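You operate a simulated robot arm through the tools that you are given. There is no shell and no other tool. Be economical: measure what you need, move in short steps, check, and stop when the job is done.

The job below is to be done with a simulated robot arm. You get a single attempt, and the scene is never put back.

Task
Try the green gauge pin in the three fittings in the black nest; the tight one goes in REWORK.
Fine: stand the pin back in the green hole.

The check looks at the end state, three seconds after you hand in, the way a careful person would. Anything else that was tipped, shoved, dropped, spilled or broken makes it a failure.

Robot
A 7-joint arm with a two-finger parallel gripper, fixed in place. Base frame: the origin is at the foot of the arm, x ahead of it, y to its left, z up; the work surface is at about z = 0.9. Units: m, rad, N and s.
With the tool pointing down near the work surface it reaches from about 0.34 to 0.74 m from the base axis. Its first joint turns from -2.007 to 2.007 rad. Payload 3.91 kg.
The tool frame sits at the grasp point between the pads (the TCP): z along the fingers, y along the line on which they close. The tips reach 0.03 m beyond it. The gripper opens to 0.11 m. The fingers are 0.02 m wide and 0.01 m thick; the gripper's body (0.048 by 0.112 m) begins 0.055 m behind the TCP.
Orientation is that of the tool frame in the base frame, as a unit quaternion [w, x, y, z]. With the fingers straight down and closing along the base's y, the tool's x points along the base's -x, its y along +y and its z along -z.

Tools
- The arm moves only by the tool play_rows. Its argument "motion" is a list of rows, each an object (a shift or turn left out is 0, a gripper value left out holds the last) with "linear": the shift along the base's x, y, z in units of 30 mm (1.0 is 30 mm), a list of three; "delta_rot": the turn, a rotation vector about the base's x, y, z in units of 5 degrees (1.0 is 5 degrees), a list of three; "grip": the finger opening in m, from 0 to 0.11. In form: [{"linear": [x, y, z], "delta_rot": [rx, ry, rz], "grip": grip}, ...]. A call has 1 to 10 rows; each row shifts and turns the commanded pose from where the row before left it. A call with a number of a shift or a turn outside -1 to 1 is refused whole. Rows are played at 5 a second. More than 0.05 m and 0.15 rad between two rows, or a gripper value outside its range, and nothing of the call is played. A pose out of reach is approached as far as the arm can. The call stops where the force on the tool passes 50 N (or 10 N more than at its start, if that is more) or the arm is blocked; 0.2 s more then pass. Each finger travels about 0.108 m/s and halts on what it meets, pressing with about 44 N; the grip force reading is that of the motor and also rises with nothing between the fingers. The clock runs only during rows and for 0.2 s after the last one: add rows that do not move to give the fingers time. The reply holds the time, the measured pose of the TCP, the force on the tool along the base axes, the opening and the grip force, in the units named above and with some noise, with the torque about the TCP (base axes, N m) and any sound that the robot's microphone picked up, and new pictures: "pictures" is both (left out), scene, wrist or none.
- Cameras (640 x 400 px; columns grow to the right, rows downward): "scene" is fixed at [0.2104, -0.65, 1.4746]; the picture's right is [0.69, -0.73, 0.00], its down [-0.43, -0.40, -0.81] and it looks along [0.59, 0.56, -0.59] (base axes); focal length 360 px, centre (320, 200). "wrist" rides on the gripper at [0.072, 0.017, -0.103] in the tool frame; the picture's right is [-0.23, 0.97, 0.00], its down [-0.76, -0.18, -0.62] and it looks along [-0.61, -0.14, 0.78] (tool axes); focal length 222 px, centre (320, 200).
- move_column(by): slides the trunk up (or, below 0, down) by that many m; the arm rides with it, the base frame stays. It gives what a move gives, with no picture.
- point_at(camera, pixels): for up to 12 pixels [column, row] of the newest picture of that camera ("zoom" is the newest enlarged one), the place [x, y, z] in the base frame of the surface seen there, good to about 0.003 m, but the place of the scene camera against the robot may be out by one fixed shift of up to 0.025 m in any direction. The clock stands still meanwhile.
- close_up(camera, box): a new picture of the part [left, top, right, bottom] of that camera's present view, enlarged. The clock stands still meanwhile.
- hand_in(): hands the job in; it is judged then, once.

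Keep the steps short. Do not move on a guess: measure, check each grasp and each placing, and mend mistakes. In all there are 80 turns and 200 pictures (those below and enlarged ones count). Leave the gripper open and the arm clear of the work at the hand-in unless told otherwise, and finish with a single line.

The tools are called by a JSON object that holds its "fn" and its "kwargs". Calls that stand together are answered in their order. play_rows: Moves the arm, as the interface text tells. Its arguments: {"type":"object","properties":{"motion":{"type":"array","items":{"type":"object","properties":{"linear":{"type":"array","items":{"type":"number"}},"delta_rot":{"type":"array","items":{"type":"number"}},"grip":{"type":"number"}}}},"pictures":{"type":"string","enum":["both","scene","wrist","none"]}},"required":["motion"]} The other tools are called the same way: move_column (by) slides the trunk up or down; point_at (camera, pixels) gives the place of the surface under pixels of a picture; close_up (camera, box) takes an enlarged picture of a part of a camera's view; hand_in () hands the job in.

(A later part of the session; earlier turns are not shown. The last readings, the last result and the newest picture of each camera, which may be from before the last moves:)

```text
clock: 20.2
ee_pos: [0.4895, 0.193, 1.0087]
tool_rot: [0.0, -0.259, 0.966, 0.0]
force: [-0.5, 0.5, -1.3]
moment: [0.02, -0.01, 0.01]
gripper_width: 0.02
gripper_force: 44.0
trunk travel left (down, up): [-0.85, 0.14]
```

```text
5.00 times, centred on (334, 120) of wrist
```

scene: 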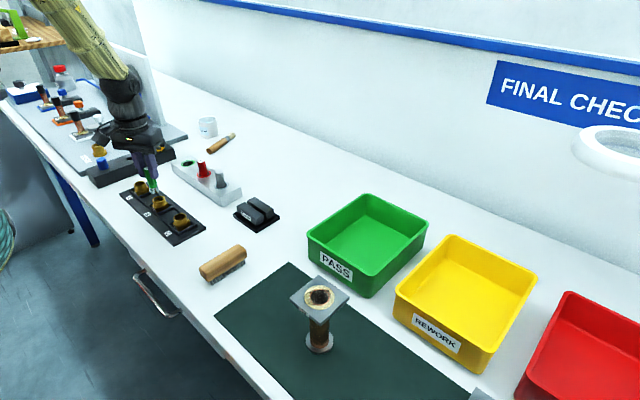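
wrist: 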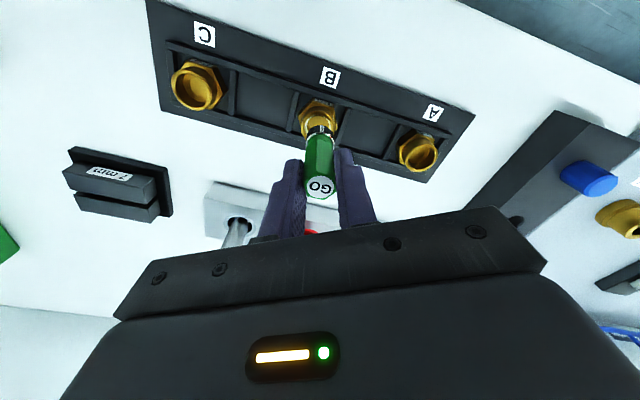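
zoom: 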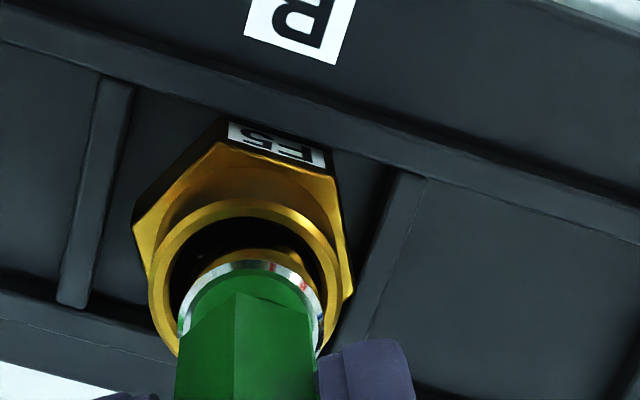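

No force at this depth and the nose is at the mouth. I'll nudge about 1 mm more and keep lowering.

{"fn": "play_rows", "kwargs": {"motion": [{"linear": [0.017, -0.033, 0]}, {}, {"linear": [0, 0, -0.05]}, {"linear": [0, 0, -0.05]}, {"linear": [0, 0, -0.05]}, {"linear": [0, 0, -0.05]}, {}], "pictures": "none"}}

{"fn": "close_up", "kwargs": {"camera": "scene", "box": [128, 165, 192, 215]}}

{"fn": "close_up", "kwargs": {"camera": "wrist", "box": [270, 80, 398, 160]}}

```text
clock: 21.8
ee_pos: [0.4903, 0.1916, 1.0044]
tool_rot: [0.003, -0.259, 0.966, 0.001]
force: [-0.3, 6.0, 35.0]
moment: [0.24, -0.24, 0.06]
gripper_width: 0.0203
gripper_force: 43.9
trunk travel left (down, up): [-0.85, 0.14]
```

```text
8.00 times, centred on (160, 190) of scene
```

zoom: 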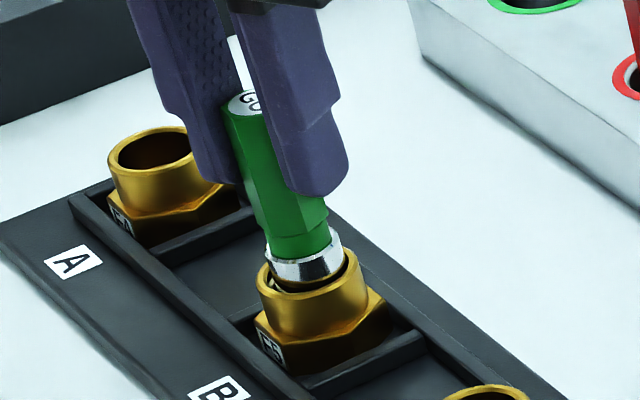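

```text
5.00 times, centred on (334, 120) of wrist
```

zoom: 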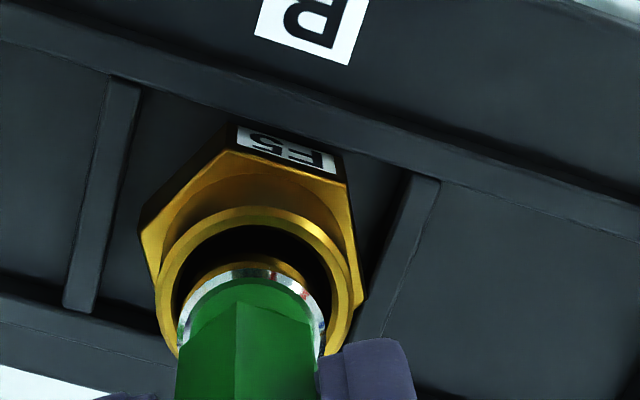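

B stopped at TCP z 1.0044 (35 N), 6 mm higher than A, at the bright ring's level. The nose looks about 1 mm too far in +x, so before deciding I'll lift, shift back and retry.

{"fn": "play_rows", "kwargs": {"motion": [{"linear": [0, 0, 0.17]}, {"linear": [-0.045, -0.015, 0]}, {}, {"linear": [0, 0, -0.07]}, {"linear": [0, 0, -0.05]}, {"linear": [0, 0, -0.05]}, {}], "pictures": "none"}}

{"fn": "close_up", "kwargs": {"camera": "scene", "box": [128, 165, 192, 215]}}

{"fn": "close_up", "kwargs": {"camera": "wrist", "box": [270, 80, 398, 160]}}

```text
clock: 23.4
ee_pos: [0.488, 0.19, 1.0047]
tool_rot: [0.003, -0.258, 0.966, 0.0]
force: [-1.0, -3.9, 27.1]
moment: [-0.2, 0.06, 0.01]
gripper_width: 0.0198
gripper_force: 44.0
trunk travel left (down, up): [-0.85, 0.14]
```

```text
8.00 times, centred on (160, 190) of scene
```

zoom: 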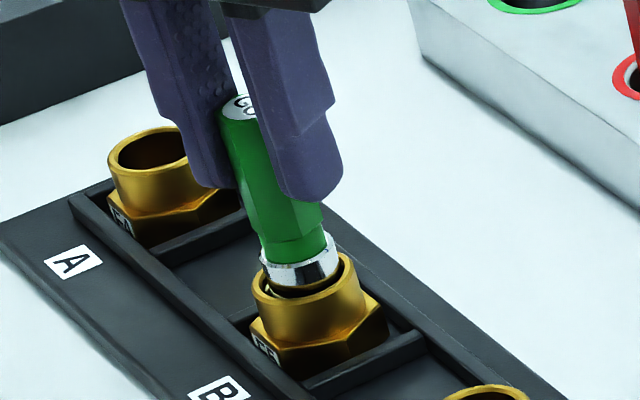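

```text
5.00 times, centred on (334, 120) of wrist
```

zoom: 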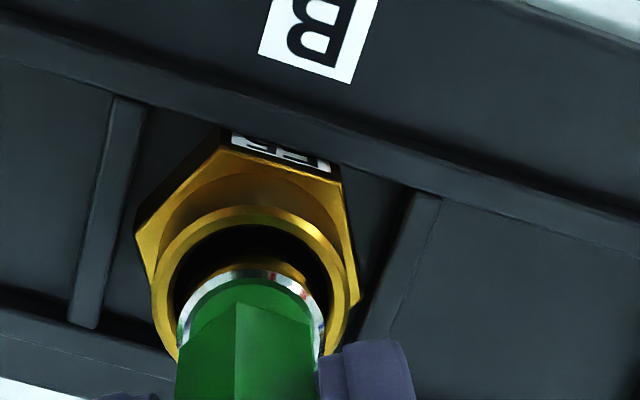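

Same stop at 1.0047 with resistance, so B is blocked at the ring. Now I withdraw and go over C (about y 0.082) to test it as well.

{"fn": "play_rows", "kwargs": {"motion": [{"linear": [0, 0, 0.2]}, {"linear": [0, 0, 0.3]}, {"linear": [0, 0, 0.5]}, {"linear": [0, 0, 0.2]}, {"linear": [0, -0.9, 0]}, {"linear": [0, -0.9, 0]}, {"linear": [0, -0.9, 0]}, {"linear": [0, -0.9, 0]}, {}], "pictures": "none"}}

{"fn": "close_up", "kwargs": {"camera": "scene", "box": [110, 155, 210, 245]}}

{"fn": "close_up", "kwargs": {"camera": "wrist", "box": [270, 80, 398, 160]}}

```text
clock: 25.4
ee_pos: [0.4889, 0.0864, 1.0415]
tool_rot: [0.0, -0.26, 0.966, 0.0]
force: [0.0, 0.6, -1.4]
moment: [-0.03, -0.02, 0.01]
gripper_width: 0.02
gripper_force: 43.9
trunk travel left (down, up): [-0.85, 0.14]
```

```text
4.44 times, centred on (160, 200) of scene
```

zoom: 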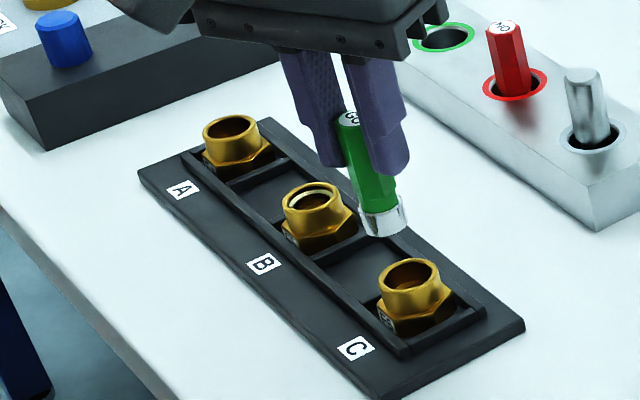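

```text
5.00 times, centred on (334, 120) of wrist
```

zoom: 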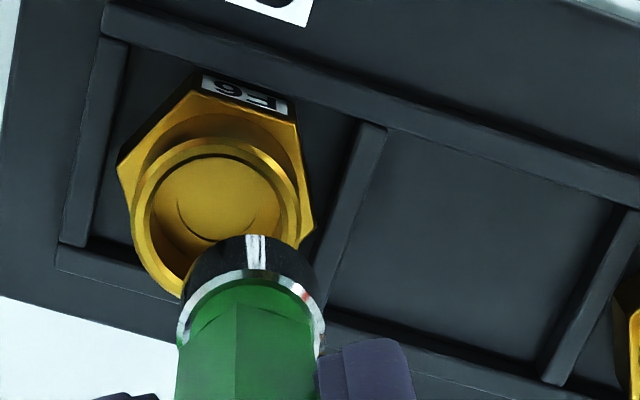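

C has a plain wide bore like A. I'll measure its rim.

{"fn": "point_at", "kwargs": {"camera": "zoom", "pixels": [[138, 215], [292, 205], [215, 145], [160, 165], [272, 160], [145, 255], [215, 200], [122, 165], [305, 225]]}}

```text
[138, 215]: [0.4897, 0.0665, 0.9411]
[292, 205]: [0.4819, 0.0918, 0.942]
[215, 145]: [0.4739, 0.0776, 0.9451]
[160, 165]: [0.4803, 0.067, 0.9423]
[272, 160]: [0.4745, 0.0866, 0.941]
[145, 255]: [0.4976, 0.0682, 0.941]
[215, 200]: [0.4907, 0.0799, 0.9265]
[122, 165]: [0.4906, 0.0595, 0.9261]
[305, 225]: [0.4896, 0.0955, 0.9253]
```

C's centre is about (0.488, 0.080). I shift -6.5 mm in y and lower to just above the rim.

{"fn": "play_rows", "kwargs": {"motion": [{"linear": [0, -0.11, 0]}, {"linear": [0, -0.11, 0]}, {"linear": [0, 0, -0.3]}, {"linear": [0, 0, -0.3]}, {"linear": [0, 0, -0.25]}, {}], "pictures": "none"}}

{"fn": "close_up", "kwargs": {"camera": "scene", "box": [148, 180, 212, 230]}}

{"fn": "close_up", "kwargs": {"camera": "wrist", "box": [270, 80, 398, 160]}}

```text
clock: 26.8
ee_pos: [0.4909, 0.0762, 1.0133]
tool_rot: [0.0, -0.258, 0.966, 0.0]
force: [-0.7, -0.1, -1.5]
moment: [0.04, 0.03, 0.0]
gripper_width: 0.0197
gripper_force: 43.4
trunk travel left (down, up): [-0.85, 0.14]
```

```text
8.00 times, centred on (180, 205) of scene
```

zoom: 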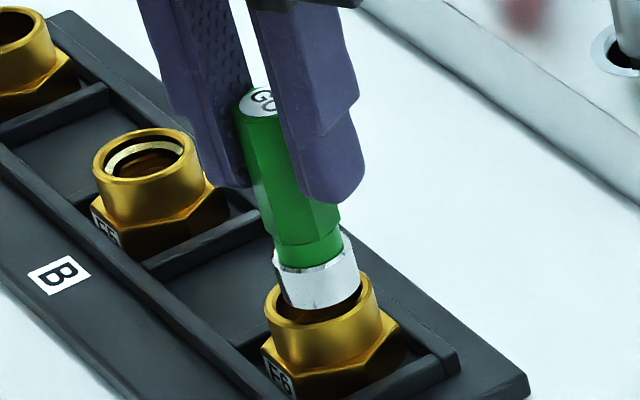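

```text
5.00 times, centred on (334, 120) of wrist
```

zoom: 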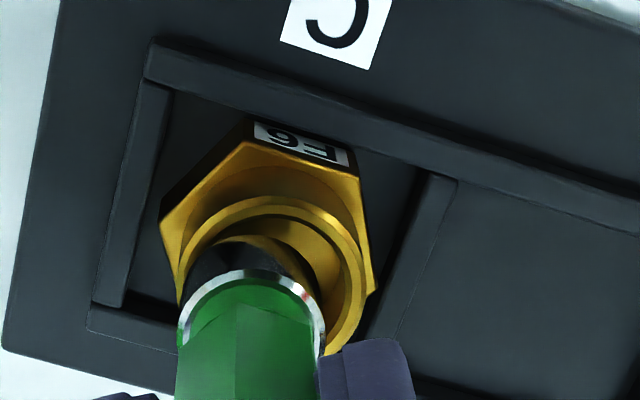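

The pin has overshot by about 2 mm; rim centre is at zoom x 272 versus 257 at A. I shift (-2.1, +1.6) mm and lower gently.

{"fn": "play_rows", "kwargs": {"motion": [{"linear": [-0.07, 0.053, 0]}, {}, {"linear": [0, 0, -0.05]}, {"linear": [0, 0, -0.05]}, {"linear": [0, 0, -0.05]}, {"linear": [0, 0, -0.05]}, {}], "pictures": "none"}}

{"fn": "close_up", "kwargs": {"camera": "scene", "box": [148, 180, 212, 230]}}

{"fn": "close_up", "kwargs": {"camera": "wrist", "box": [270, 80, 398, 160]}}

```text
clock: 28.4
ee_pos: [0.4879, 0.0783, 1.0064]
tool_rot: [0.0, -0.26, 0.966, 0.0]
force: [0.2, 0.0, -1.6]
moment: [0.04, -0.01, 0.03]
gripper_width: 0.0199
gripper_force: 43.9
trunk travel left (down, up): [-0.85, 0.14]
```

```text
8.00 times, centred on (180, 205) of scene
```

zoom: 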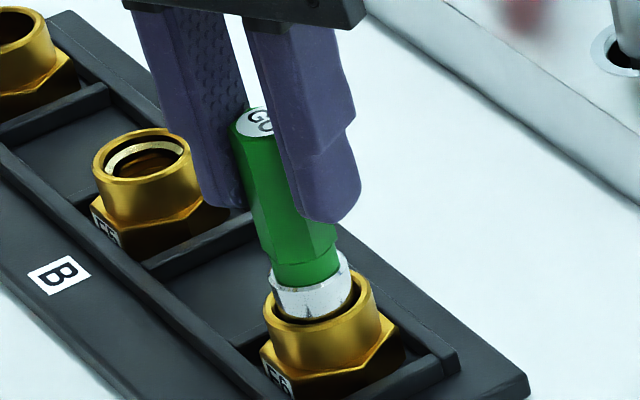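

```text
5.00 times, centred on (334, 120) of wrist
```

zoom: 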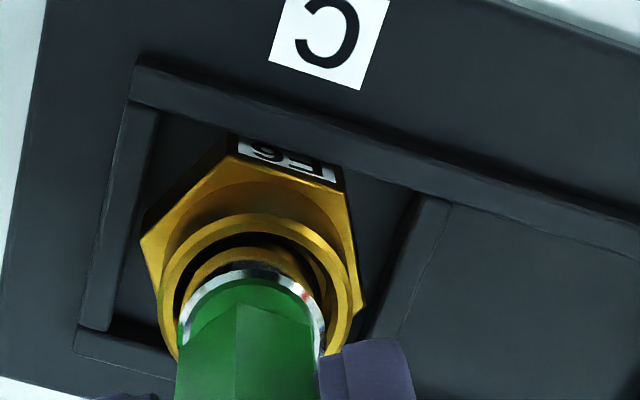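

Well centred, no force. I go down further.

{"fn": "play_rows", "kwargs": {"motion": [{"linear": [0, 0, -0.05]}, {"linear": [0, 0, -0.05]}, {"linear": [0, 0, -0.05]}, {"linear": [0, 0, -0.05]}, {"linear": [0, 0, -0.05]}, {"linear": [0, 0, -0.05]}, {}], "pictures": "none"}}

{"fn": "close_up", "kwargs": {"camera": "scene", "box": [148, 180, 212, 230]}}

```text
clock: 30.0
ee_pos: [0.4881, 0.0776, 0.9974]
tool_rot: [0.001, -0.259, 0.966, 0.0]
force: [0.1, 0.0, -1.7]
moment: [0.03, 0.02, 0.02]
gripper_width: 0.0198
gripper_force: 43.6
trunk travel left (down, up): [-0.85, 0.14]
```

```text
8.00 times, centred on (180, 205) of scene
```

zoom: 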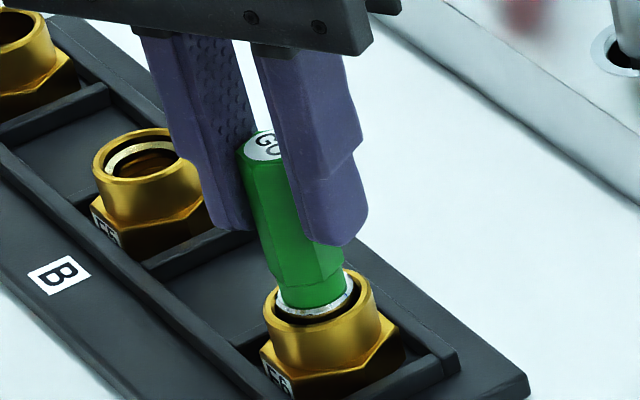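

C takes the nose to full depth (TCP z 0.9974) without force. B is the tight one. Now I withdraw and carry the pin back towards the green hole at z about 1.075.

{"fn": "play_rows", "kwargs": {"motion": [{"linear": [0, 0, 0.4]}, {"linear": [0, 0, 0.7]}, {"linear": [0, 0, 0.8]}, {"linear": [0, 0, 0.7]}, {"linear": [0.6, 0.95, 0]}, {"linear": [0.6, 0.95, 0]}, {"linear": [0.6, 0.95, 0]}, {"linear": [0.6, 0.95, 0]}, {"linear": [0.6, 0.95, 0]}, {"linear": [0.6, 0.95, 0]}], "pictures": "none"}}

{"fn": "play_rows", "kwargs": {"motion": [{"linear": [0.6, 0.8, 0]}, {"linear": [0.6, 0.8, 0]}, {"linear": [0.4, 0.4, 0]}, {}]}}

{"fn": "close_up", "kwargs": {"camera": "wrist", "box": [240, 80, 400, 200]}}

```text
clock: 32.2
ee_pos: [0.5974, 0.2487, 1.0737]
tool_rot: [-0.001, -0.259, 0.966, 0.0]
force: [0.3, -0.6, -0.9]
moment: [0.0, 0.02, -0.03]
gripper_width: 0.0201
gripper_force: 44.1
trunk travel left (down, up): [-0.85, 0.14]
```

```text
clock: 33.2
ee_pos: [0.6462, 0.3075, 1.0751]
tool_rot: [0.0, -0.259, 0.966, 0.0]
force: [1.0, -0.5, -1.1]
moment: [-0.01, 0.02, 0.02]
gripper_width: 0.0198
gripper_force: 44.2
trunk travel left (down, up): [-0.85, 0.14]
```

scene: 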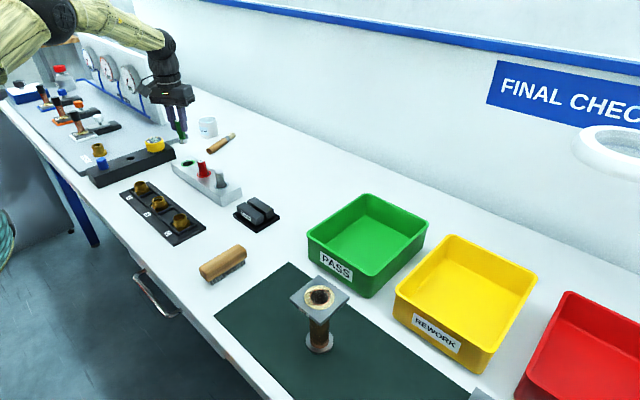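
wrist: 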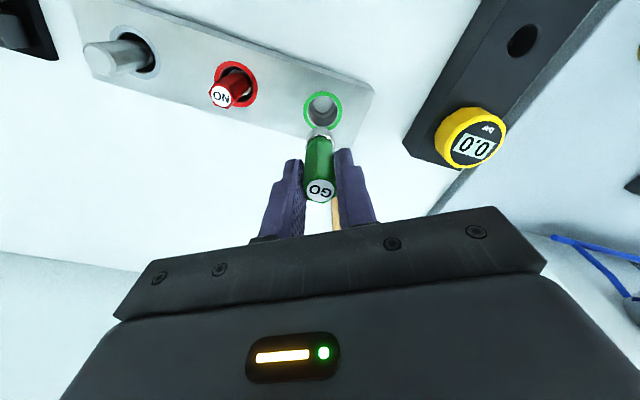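

```text
3.33 times, centred on (320, 140) of wrist
```

zoom: 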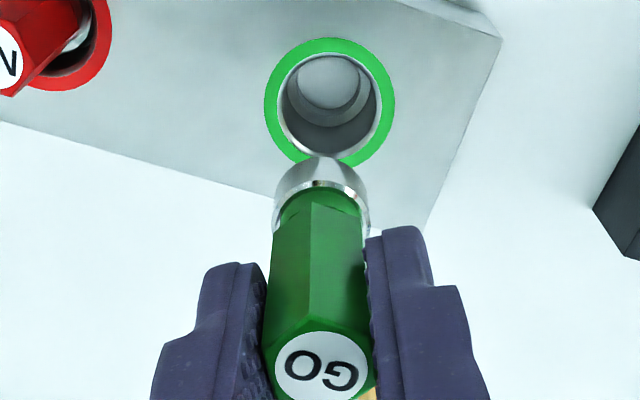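

Compared with the view right after lift-out, I'm about 2 mm short in +y. I correct that and descend in steps into the green hole.

{"fn": "play_rows", "kwargs": {"motion": [{"linear": [0.005, 0.065, 0]}, {}, {"linear": [0, 0, -0.6]}, {"linear": [0, 0, -0.6]}, {}], "pictures": "none"}}

{"fn": "close_up", "kwargs": {"camera": "wrist", "box": [240, 80, 400, 200]}}

{"fn": "close_up", "kwargs": {"camera": "scene", "box": [150, 125, 230, 185]}}

```text
clock: 34.4
ee_pos: [0.6457, 0.3107, 1.0373]
tool_rot: [0.0, -0.259, 0.966, 0.0]
force: [0.4, 0.4, -1.3]
moment: [0.05, 0.0, 0.0]
gripper_width: 0.0201
gripper_force: 43.9
trunk travel left (down, up): [-0.85, 0.14]
```

```text
3.33 times, centred on (320, 140) of wrist
```

zoom: 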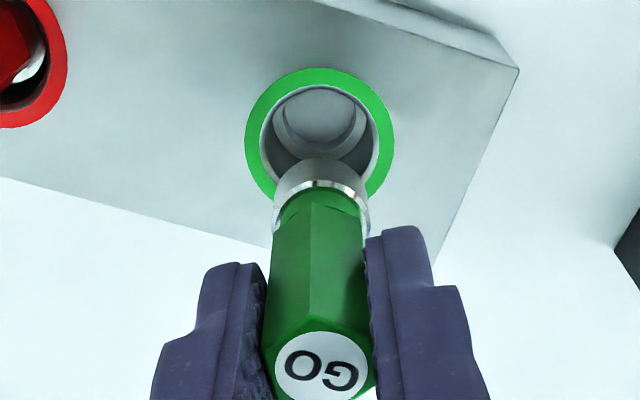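

```text
6.67 times, centred on (190, 155) of scene
```

zoom: 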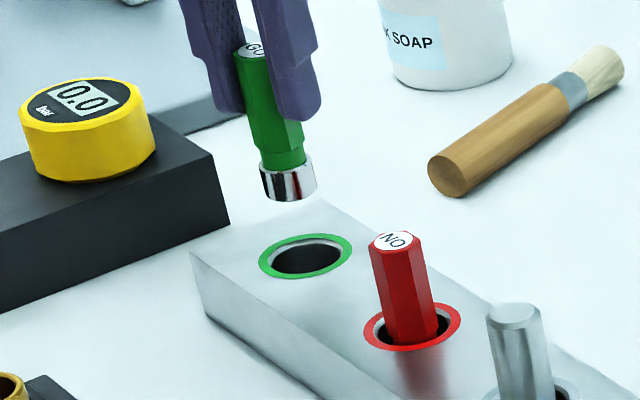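

The ring centre (320) lines up with the pin (320). I continue down to z about 0.99.

{"fn": "play_rows", "kwargs": {"motion": [{"linear": [0, 0, -0.4]}, {"linear": [0, 0, -0.4]}, {"linear": [0, 0, -0.35]}, {"linear": [0, 0, -0.3]}, {}], "pictures": "none"}}

{"fn": "close_up", "kwargs": {"camera": "wrist", "box": [240, 80, 400, 200]}}

{"fn": "close_up", "kwargs": {"camera": "scene", "box": [150, 125, 230, 185]}}

```text
clock: 35.6
ee_pos: [0.6439, 0.3094, 0.9968]
tool_rot: [-0.001, -0.259, 0.966, 0.0]
force: [-1.0, 0.0, -1.1]
moment: [0.0, 0.02, -0.01]
gripper_width: 0.0202
gripper_force: 43.9
trunk travel left (down, up): [-0.85, 0.14]
```

```text
3.33 times, centred on (320, 140) of wrist
```

zoom: 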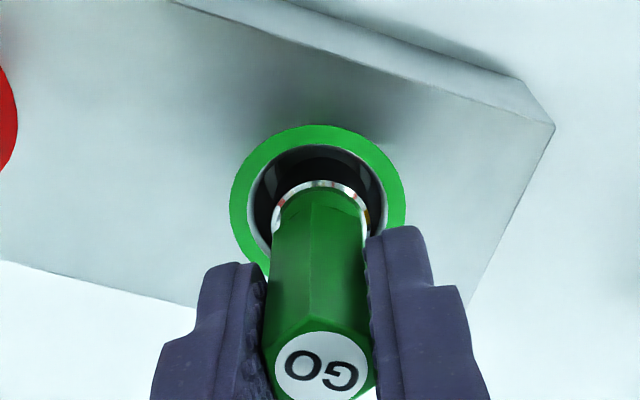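

```text
6.67 times, centred on (190, 155) of scene
```

zoom: 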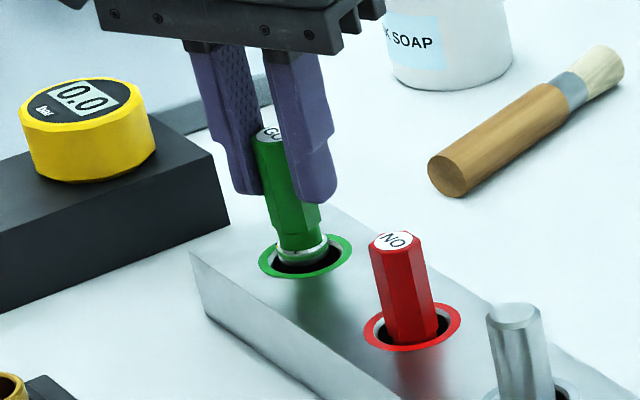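

Inside the hole without force. I lower 3 mm per row until it seats.

{"fn": "play_rows", "kwargs": {"motion": [{"linear": [0, 0, -0.1]}, {"linear": [0, 0, -0.1]}, {"linear": [0, 0, -0.1]}, {"linear": [0, 0, -0.1]}, {"linear": [0, 0, -0.05]}, {}], "pictures": "none"}}

{"fn": "close_up", "kwargs": {"camera": "wrist", "box": [240, 80, 400, 200]}}

{"fn": "close_up", "kwargs": {"camera": "scene", "box": [150, 125, 230, 185]}}

```text
clock: 37.0
ee_pos: [0.6445, 0.3101, 0.9827]
tool_rot: [0.0, -0.258, 0.966, 0.0]
force: [0.1, 0.7, -1.8]
moment: [0.05, 0.02, 0.01]
gripper_width: 0.0201
gripper_force: 44.0
trunk travel left (down, up): [-0.85, 0.14]
```

```text
3.33 times, centred on (320, 140) of wrist
```

zoom: 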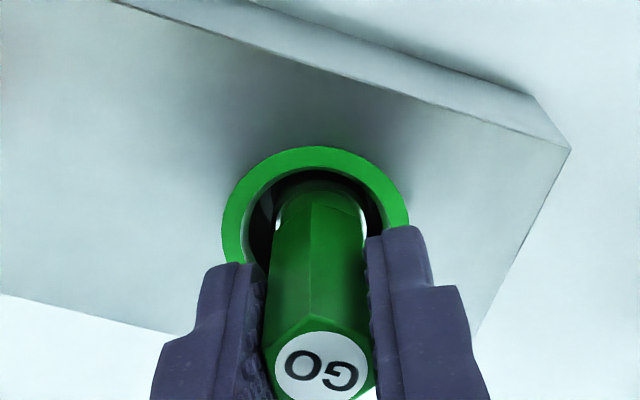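

```text
6.67 times, centred on (190, 155) of scene
```

zoom: 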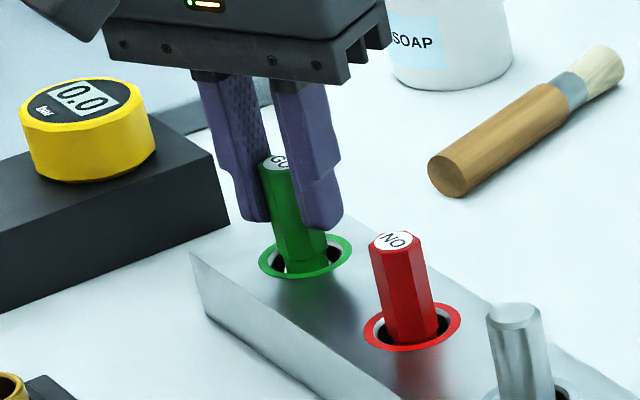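

{"fn": "play_rows", "kwargs": {"motion": [{"linear": [0, 0, -0.05]}, {"linear": [0, 0, -0.05]}, {"linear": [0, 0, -0.05]}, {"linear": [0, 0, -0.05]}, {}], "pictures": "none"}}

```text
clock: 38.2
ee_pos: [0.6439, 0.3117, 0.9781]
tool_rot: [0.0, -0.259, 0.966, 0.0]
force: [0.1, -0.7, 0.7]
moment: [0.04, 0.02, -0.01]
gripper_width: 0.02
gripper_force: 44.5
trunk travel left (down, up): [-0.85, 0.14]
```

{"fn": "play_rows", "kwargs": {"motion": [{"linear": [0, 0, -0.05]}, {}], "pictures": "none"}}

{"fn": "close_up", "kwargs": {"camera": "scene", "box": [150, 125, 230, 185]}}

```text
clock: 38.8
ee_pos: [0.6438, 0.31, 0.9767]
tool_rot: [0.002, -0.259, 0.966, 0.001]
force: [2.5, 1.8, 10.7]
moment: [0.16, -0.11, 0.0]
gripper_width: 0.0201
gripper_force: 44.6
trunk travel left (down, up): [-0.85, 0.14]
```

```text
6.67 times, centred on (190, 155) of scene
```

zoom: 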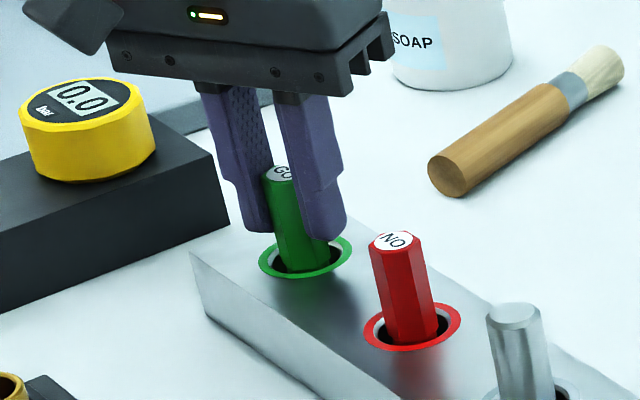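

Seated: 10.7 N of contact, label level with the original height. I open to 0.05 and rise straight up.

{"fn": "play_rows", "kwargs": {"motion": [{"linear": [0, 0, 0.03], "grip": 0.05}, {"grip": 0.05}, {"grip": 0.05}, {"linear": [0, 0, 0.7]}, {"linear": [0, 0, 1]}, {"linear": [0, 0, 1]}, {}]}}

{"fn": "close_up", "kwargs": {"camera": "scene", "box": [110, 125, 250, 235]}}

{"fn": "close_up", "kwargs": {"camera": "wrist", "box": [200, 20, 400, 160]}}

```text
clock: 40.4
ee_pos: [0.6465, 0.3089, 1.0585]
tool_rot: [0.0, -0.259, 0.966, 0.0]
force: [-0.8, 0.7, -0.3]
moment: [0.0, -0.02, -0.01]
gripper_width: 0.0502
gripper_force: 0.1
trunk travel left (down, up): [-0.85, 0.14]
```

scene: 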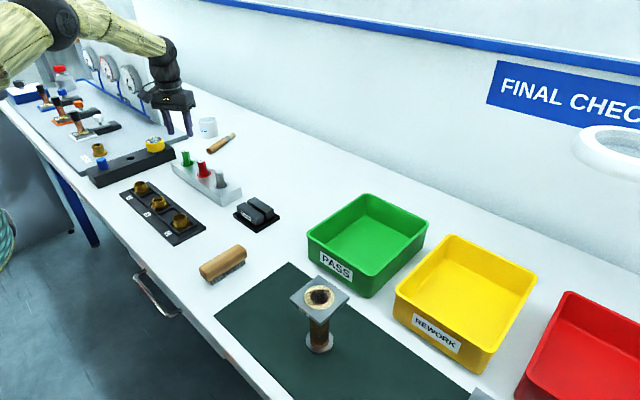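
wrist: 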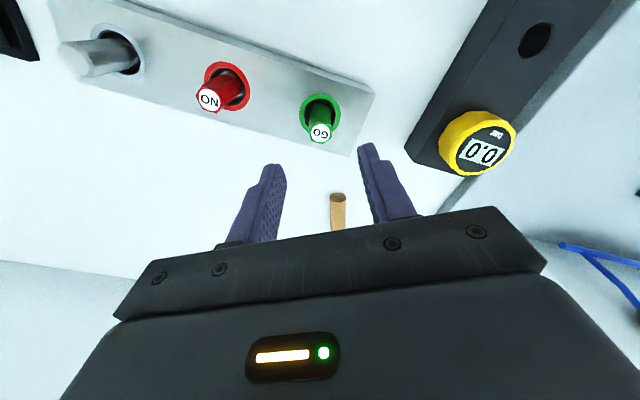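

```text
3.64 times, centred on (180, 180) of scene
```

zoom: 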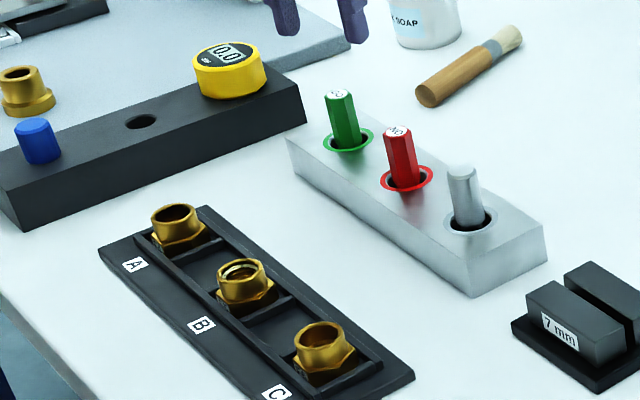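

```text
2.86 times, centred on (300, 90) of wrist
```

zoom: 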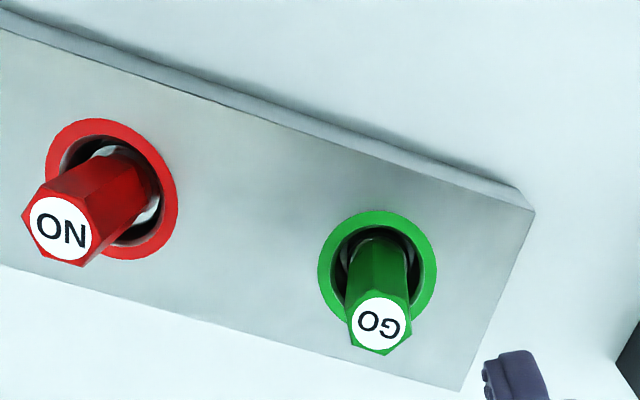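

The green pin stands in its hole with everything else unchanged. Next is fitting B: I move over it at (0.489, 0.191), z 1.06.

{"fn": "play_rows", "kwargs": {"motion": [{"linear": [-0.875, -0.655, 0]}, {"linear": [-0.875, -0.655, 0]}, {"linear": [-0.875, -0.655, 0]}, {"linear": [-0.875, -0.655, 0]}, {"linear": [-0.875, -0.655, 0]}, {"linear": [-0.875, -0.655, 0]}, {}], "pictures": "none"}}

{"fn": "close_up", "kwargs": {"camera": "wrist", "box": [240, 50, 400, 150]}}

```text
clock: 42.0
ee_pos: [0.4861, 0.1947, 1.0573]
tool_rot: [0.0, -0.259, 0.966, 0.0]
force: [0.3, 0.5, 0.0]
moment: [0.0, 0.02, 0.0]
gripper_width: 0.0502
gripper_force: 0.0
trunk travel left (down, up): [-0.85, 0.14]
```

```text
4.00 times, centred on (320, 100) of wrist
```

zoom: 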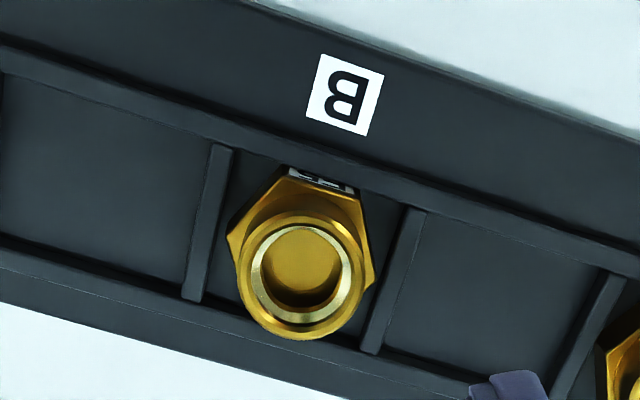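

{"fn": "point_at", "kwargs": {"camera": "zoom", "pixels": [[244, 275], [358, 265], [303, 222], [298, 332], [258, 240], [343, 235], [350, 315], [205, 240], [400, 270], [280, 150], [300, 335], [230, 240]]}}

```text
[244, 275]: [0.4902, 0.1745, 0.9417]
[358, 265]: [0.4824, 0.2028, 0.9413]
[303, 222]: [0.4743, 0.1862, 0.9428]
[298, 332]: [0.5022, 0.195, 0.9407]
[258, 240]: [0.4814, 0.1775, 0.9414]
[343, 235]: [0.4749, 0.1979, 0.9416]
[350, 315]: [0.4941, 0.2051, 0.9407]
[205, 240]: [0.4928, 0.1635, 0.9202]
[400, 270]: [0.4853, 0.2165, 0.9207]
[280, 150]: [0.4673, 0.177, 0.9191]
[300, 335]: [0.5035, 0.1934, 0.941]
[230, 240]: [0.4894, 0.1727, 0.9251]
```

B's centre is (0.488, 0.190), rim 0.942, hex top about 0.926, dividers 0.920. I descend to TCP z 0.958 (tips 0.928) and close on the collar.

{"fn": "play_rows", "kwargs": {"motion": [{"linear": [0.04, -0.08, -0.8]}, {"linear": [0.04, -0.08, -0.8]}, {"linear": [0, 0, -0.8]}, {"linear": [0, 0, -0.6]}, {"linear": [0, 0, -0.25]}, {}], "pictures": "none"}}

{"fn": "close_up", "kwargs": {"camera": "scene", "box": [120, 160, 200, 230]}}

{"fn": "close_up", "kwargs": {"camera": "wrist", "box": [240, 80, 400, 200]}}

```text
clock: 43.4
ee_pos: [0.4913, 0.1882, 0.9604]
tool_rot: [0.0, -0.259, 0.966, 0.0]
force: [0.2, -0.5, -0.3]
moment: [0.02, -0.01, 0.0]
gripper_width: 0.05
gripper_force: 0.1
trunk travel left (down, up): [-0.85, 0.14]
```

```text
5.71 times, centred on (160, 195) of scene
```

zoom: 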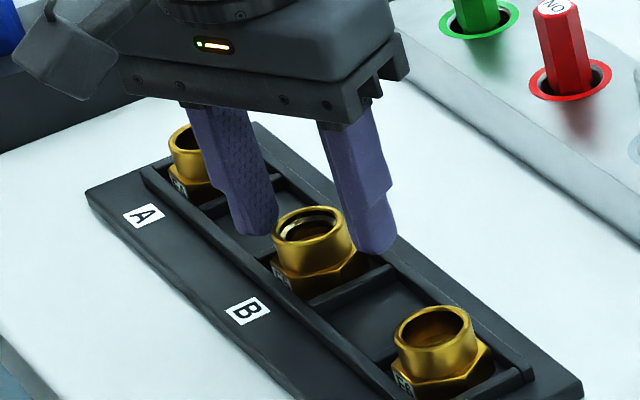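

```text
3.33 times, centred on (320, 140) of wrist
```

zoom: 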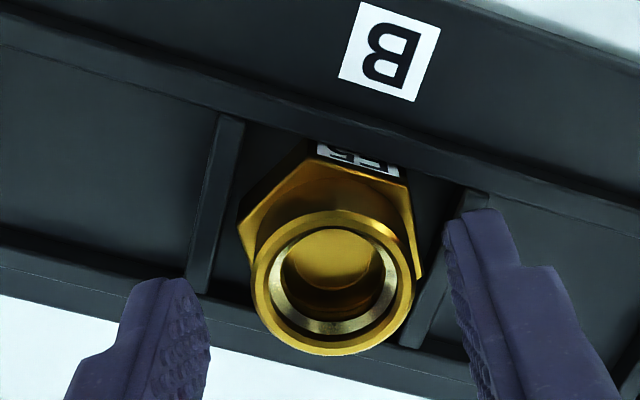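

Both fingers straddle the collar evenly above the dividers. I close.

{"fn": "play_rows", "kwargs": {"motion": [{"linear": [-0.04, 0.02, -0.04], "grip": 0.05}, {"grip": 0.02}, {"grip": 0.0}, {"grip": 0.0}, {}], "pictures": "none"}}

{"fn": "close_up", "kwargs": {"camera": "scene", "box": [120, 160, 200, 230]}}

{"fn": "close_up", "kwargs": {"camera": "wrist", "box": [240, 80, 400, 200]}}

```text
clock: 44.6
ee_pos: [0.489, 0.1887, 0.9603]
tool_rot: [0.0, -0.259, 0.966, 0.0]
force: [-0.8, 0.8, 1.2]
moment: [0.05, 0.08, -0.04]
gripper_width: 0.0307
gripper_force: 43.6
trunk travel left (down, up): [-0.85, 0.14]
```

```text
5.71 times, centred on (160, 195) of scene
```

zoom: 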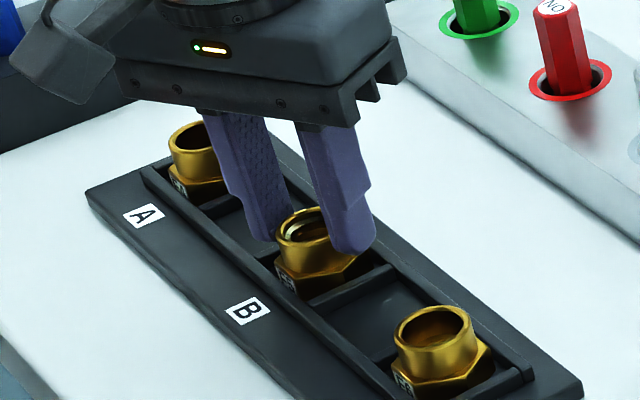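

```text
3.33 times, centred on (320, 140) of wrist
```

zoom: 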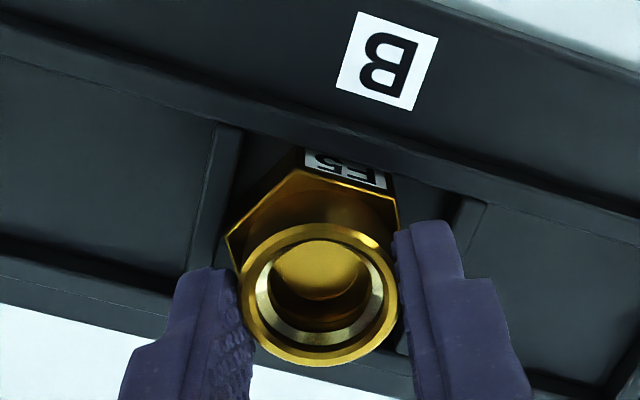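

Gripped at 30.7 mm on the collar. I lift slowly, then more, and check nothing else comes along.

{"fn": "play_rows", "kwargs": {"motion": [{"linear": [0, 0, 0.2]}, {"linear": [0, 0, 0.3]}, {"linear": [0, 0, 0.6]}, {"linear": [0, 0, 1]}, {"linear": [0, 0, 1]}, {"linear": [0, 0, 1]}, {"linear": [0, 0, 1]}, {}]}}

{"fn": "close_up", "kwargs": {"camera": "scene", "box": [100, 110, 220, 240]}}

```text
clock: 46.4
ee_pos: [0.4879, 0.1863, 1.1084]
tool_rot: [0.0, -0.259, 0.966, 0.0]
force: [0.9, 0.0, 0.0]
moment: [-0.01, 0.03, 0.04]
gripper_width: 0.0002
gripper_force: 38.1
trunk travel left (down, up): [-0.85, 0.14]
```

scene: 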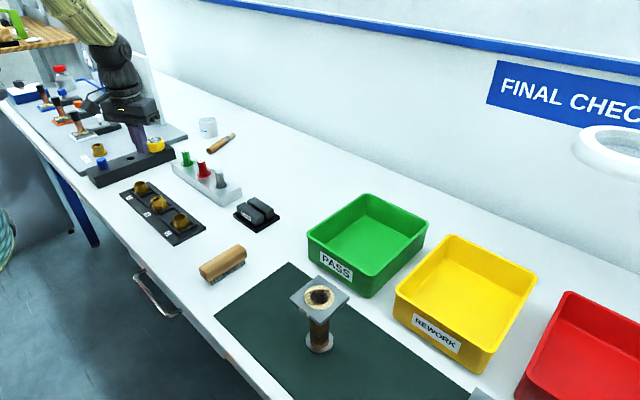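
wrist: 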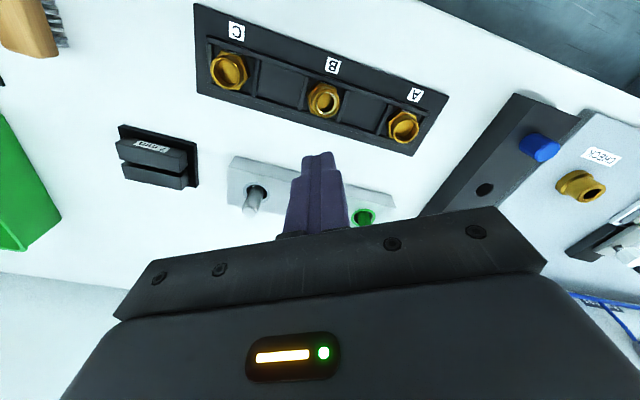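

```text
3.08 times, centred on (160, 175) of scene
```

zoom: 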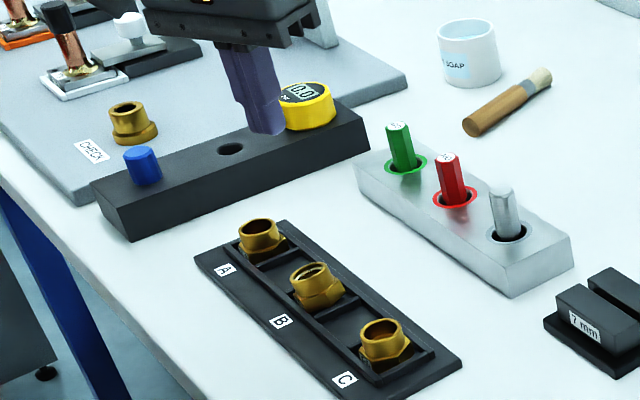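

The grip slipped off; B remained in its pocket. I'll look at how it sits.

{"fn": "close_up", "kwargs": {"camera": "wrist", "box": [284, 70, 364, 130]}}

{"fn": "close_up", "kwargs": {"camera": "scene", "box": [134, 180, 190, 225]}}

```text
6.67 times, centred on (324, 100) of wrist
```

zoom: 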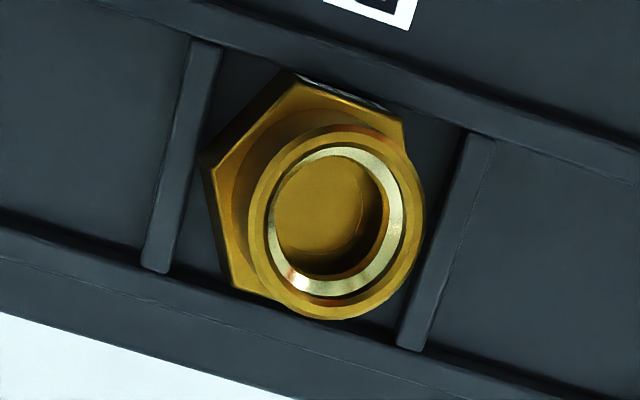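

```text
8.89 times, centred on (162, 202) of scene
```

zoom: 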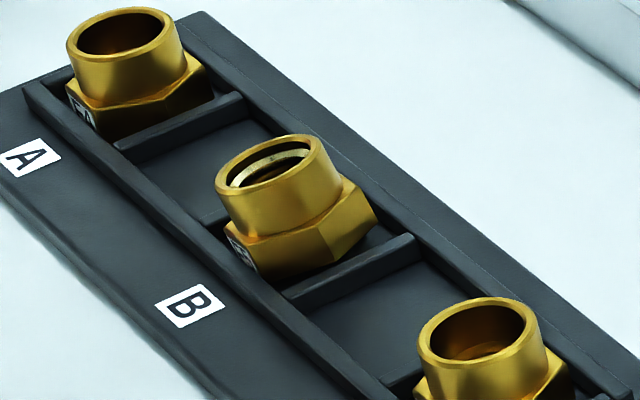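

B now sits tilted, leaning within its pocket. I'll measure its rim plane and hex from fresh close-ups, plus A's collar profile.

{"fn": "point_at", "kwargs": {"camera": "zoom", "pixels": [[218, 190], [312, 165], [268, 137], [278, 232], [225, 235], [340, 180], [375, 210], [320, 240], [70, 90], [80, 60], [182, 60], [184, 30]]}}

{"fn": "close_up", "kwargs": {"camera": "wrist", "box": [284, 70, 364, 130]}}

```text
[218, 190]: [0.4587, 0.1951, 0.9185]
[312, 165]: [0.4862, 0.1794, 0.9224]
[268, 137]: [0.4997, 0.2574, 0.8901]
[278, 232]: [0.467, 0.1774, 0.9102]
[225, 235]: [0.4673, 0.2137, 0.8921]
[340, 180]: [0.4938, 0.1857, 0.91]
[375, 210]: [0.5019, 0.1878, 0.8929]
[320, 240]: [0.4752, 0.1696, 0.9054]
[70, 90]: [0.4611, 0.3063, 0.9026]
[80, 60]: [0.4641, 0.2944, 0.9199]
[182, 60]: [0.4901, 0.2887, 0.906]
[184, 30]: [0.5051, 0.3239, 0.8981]
```

```text
6.67 times, centred on (324, 100) of wrist
```

zoom: 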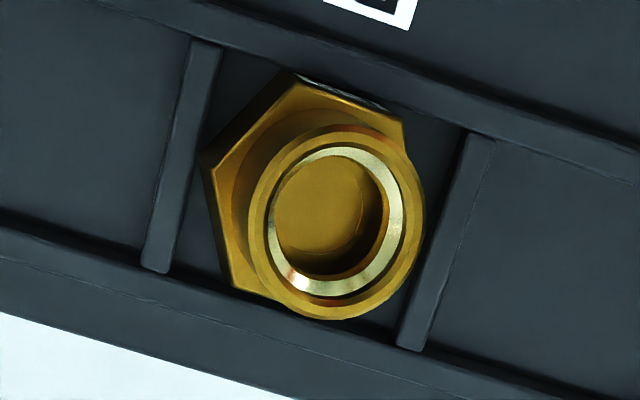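

{"fn": "point_at", "kwargs": {"camera": "zoom", "pixels": [[255, 225], [415, 205], [340, 132], [315, 312], [275, 165], [400, 155], [265, 280], [395, 280], [215, 170], [230, 260], [295, 85], [400, 115]]}}

```text
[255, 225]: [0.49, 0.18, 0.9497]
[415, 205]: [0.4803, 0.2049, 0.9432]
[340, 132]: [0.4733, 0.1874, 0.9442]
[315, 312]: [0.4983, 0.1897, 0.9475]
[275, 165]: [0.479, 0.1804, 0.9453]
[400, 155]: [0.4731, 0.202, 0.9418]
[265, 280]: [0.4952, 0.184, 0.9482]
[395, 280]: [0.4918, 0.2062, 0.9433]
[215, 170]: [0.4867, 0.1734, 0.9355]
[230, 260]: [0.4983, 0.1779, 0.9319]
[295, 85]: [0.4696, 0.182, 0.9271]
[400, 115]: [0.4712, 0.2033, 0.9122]
```

B's rim plane is tilted about 13°, low side along the finger-closing direction (towards A), rim centre (0.4855, 0.1915, 0.946). I'll tilt the tool to match its axis and hover 40 mm back along that axis with the fingers open.

{"fn": "play_rows", "kwargs": {"motion": [{"grip": 0.05, "delta_rot": [-0.72, -0.49, 0]}, {"delta_rot": [-0.72, -0.49, 0], "linear": [-0.08, 0.13, -0.7]}, {"delta_rot": [-0.71, -0.49, 0], "linear": [-0.08, 0.13, -0.7]}, {"linear": [-0.08, 0.13, -0.8]}, {"linear": [-0.07, 0.13, -0.8]}, {}, {}], "pictures": "none"}}

{"fn": "close_up", "kwargs": {"camera": "scene", "box": [120, 150, 200, 230]}}

{"fn": "close_up", "kwargs": {"camera": "wrist", "box": [240, 60, 400, 180]}}

```text
clock: 48.0
ee_pos: [0.4767, 0.2008, 1.0211]
tool_rot: [0.038, -0.258, 0.96, -0.107]
force: [-0.7, 0.0, -0.4]
moment: [0.0, -0.02, 0.0]
gripper_width: 0.0501
gripper_force: 0.1
trunk travel left (down, up): [-0.85, 0.14]
```

```text
5.00 times, centred on (160, 190) of scene
```

zoom: 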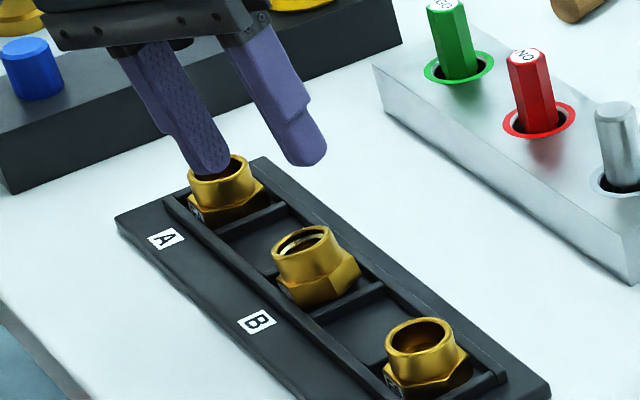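

```text
3.33 times, centred on (320, 120) of wrist
```

zoom: 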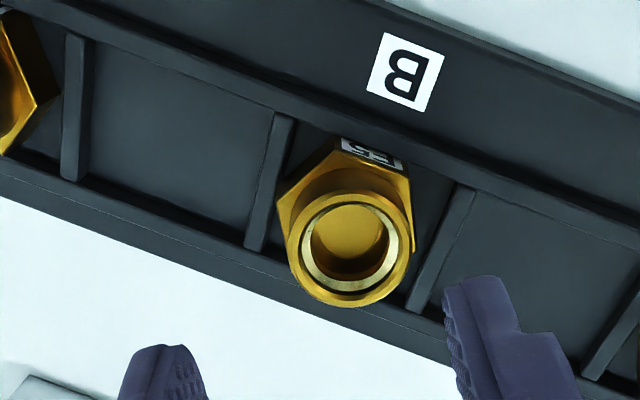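

The tool is now coaxial in tilt with B, but offset by about 6 mm along the closing direction. I re-measure the rim.

{"fn": "point_at", "kwargs": {"camera": "zoom", "pixels": [[293, 250], [404, 238], [350, 192], [347, 302], [303, 215], [395, 205], [310, 285], [390, 280], [280, 200], [412, 250], [350, 235], [262, 185]]}}

```text
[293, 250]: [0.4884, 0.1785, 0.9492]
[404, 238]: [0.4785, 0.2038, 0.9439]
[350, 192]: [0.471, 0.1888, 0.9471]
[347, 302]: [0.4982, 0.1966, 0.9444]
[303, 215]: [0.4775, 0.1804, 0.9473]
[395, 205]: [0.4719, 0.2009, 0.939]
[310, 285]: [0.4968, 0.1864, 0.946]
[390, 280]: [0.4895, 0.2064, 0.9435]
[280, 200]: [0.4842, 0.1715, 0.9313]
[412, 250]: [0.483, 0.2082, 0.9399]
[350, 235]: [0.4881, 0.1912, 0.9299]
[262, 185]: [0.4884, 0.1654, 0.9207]
```

Rim centre (0.4845, 0.192, 0.9455). I shift 6 mm sideways first, then go down along the tilted axis, stopping 8 mm short to check.

{"fn": "play_rows", "kwargs": {"motion": [{"linear": [-0.067, 0.197, 0]}, {"linear": [0.065, -0.0975, -0.5]}, {"linear": [0.065, -0.0975, -0.5]}, {"linear": [0.065, -0.0975, -0.5]}, {"linear": [0.03, -0.045, -0.23]}, {}], "pictures": "none"}}

{"fn": "close_up", "kwargs": {"camera": "scene", "box": [120, 150, 200, 230]}}

{"fn": "close_up", "kwargs": {"camera": "wrist", "box": [240, 80, 400, 200]}}

```text
clock: 49.4
ee_pos: [0.4839, 0.1967, 0.9694]
tool_rot: [0.038, -0.257, 0.96, -0.107]
force: [0.1, 0.2, 0.2]
moment: [-0.01, -0.02, 0.02]
gripper_width: 0.0503
gripper_force: 0.1
trunk travel left (down, up): [-0.85, 0.14]
```

```text
5.00 times, centred on (160, 190) of scene
```

zoom: 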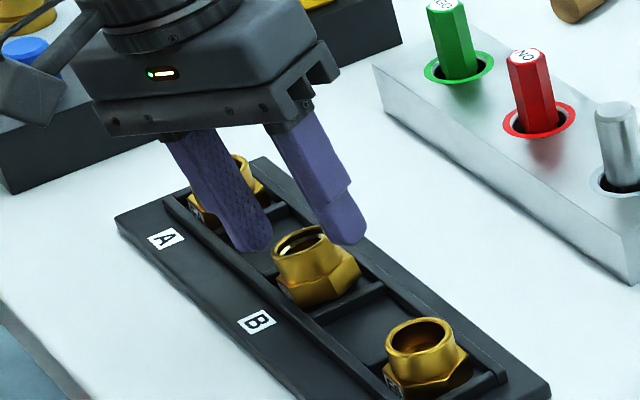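

```text
3.33 times, centred on (320, 140) of wrist
```

zoom: 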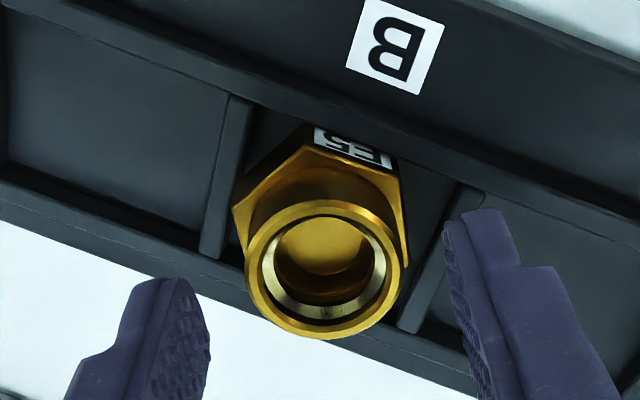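

Well aligned. I go the last 8 mm along the axis and close.

{"fn": "play_rows", "kwargs": {"motion": [{"linear": [0.018, -0.025, -0.14]}, {"linear": [0.018, -0.025, -0.14]}, {}, {"grip": 0.02}, {"grip": 0.0}, {"grip": 0.0}, {}], "pictures": "none"}}

{"fn": "close_up", "kwargs": {"camera": "scene", "box": [130, 175, 194, 225]}}

{"fn": "close_up", "kwargs": {"camera": "wrist", "box": [240, 80, 400, 200]}}

```text
clock: 51.0
ee_pos: [0.4863, 0.1966, 0.961]
tool_rot: [0.039, -0.258, 0.959, -0.107]
force: [1.2, 1.2, 1.1]
moment: [-0.07, -0.05, 0.06]
gripper_width: 0.0304
gripper_force: 43.2
trunk travel left (down, up): [-0.85, 0.14]
```

```text
8.00 times, centred on (162, 200) of scene
```

zoom: 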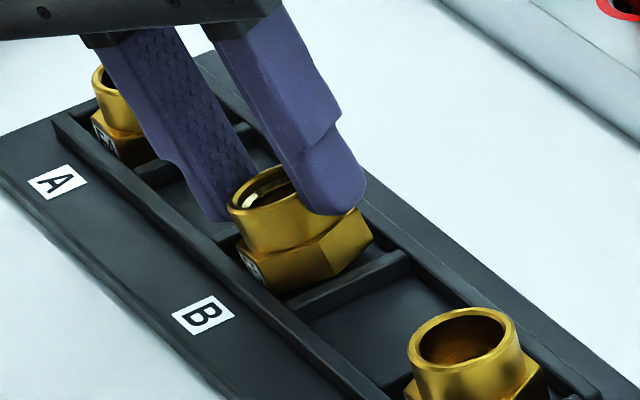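

```text
3.33 times, centred on (320, 140) of wrist
```

zoom: 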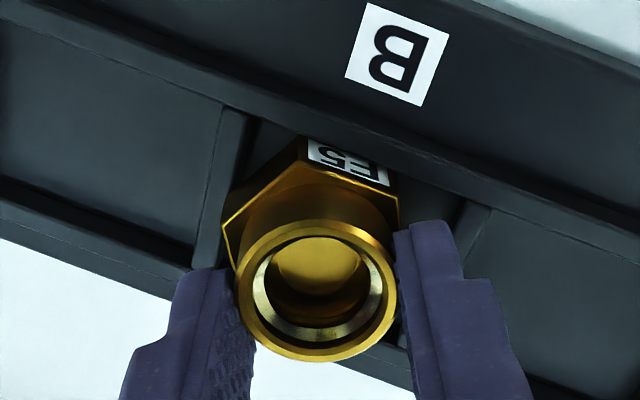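

Centred grip, 30.4 mm, on nearly the full collar. I lift just 9 mm in 3 mm rows and check.

{"fn": "play_rows", "kwargs": {"motion": [{"grip": 0.0}, {"linear": [0, 0, 0.1]}, {"linear": [0, 0, 0.1]}, {"linear": [0, 0, 0.1]}, {}], "pictures": "none"}}

{"fn": "close_up", "kwargs": {"camera": "scene", "box": [130, 175, 194, 225]}}

{"fn": "close_up", "kwargs": {"camera": "wrist", "box": [240, 80, 400, 200]}}

```text
clock: 52.2
ee_pos: [0.4842, 0.1966, 0.9704]
tool_rot: [0.037, -0.258, 0.959, -0.107]
force: [1.0, 0.3, -1.7]
moment: [-0.04, -0.04, 0.01]
gripper_width: 0.0308
gripper_force: 43.7
trunk travel left (down, up): [-0.85, 0.14]
```

```text
8.00 times, centred on (162, 200) of scene
```

zoom: 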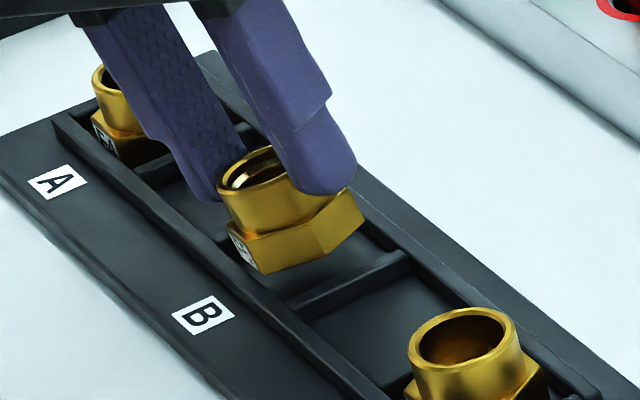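

```text
3.33 times, centred on (320, 140) of wrist
```

zoom: 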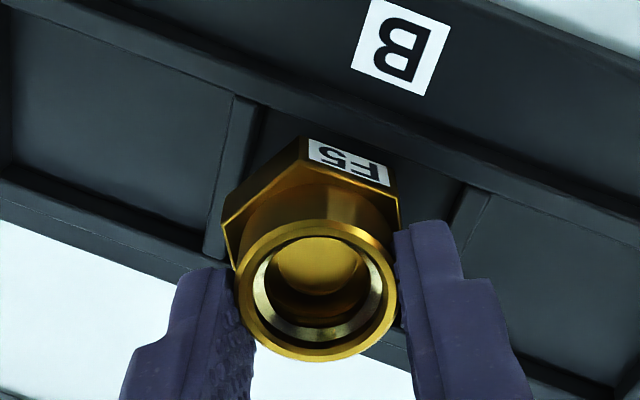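

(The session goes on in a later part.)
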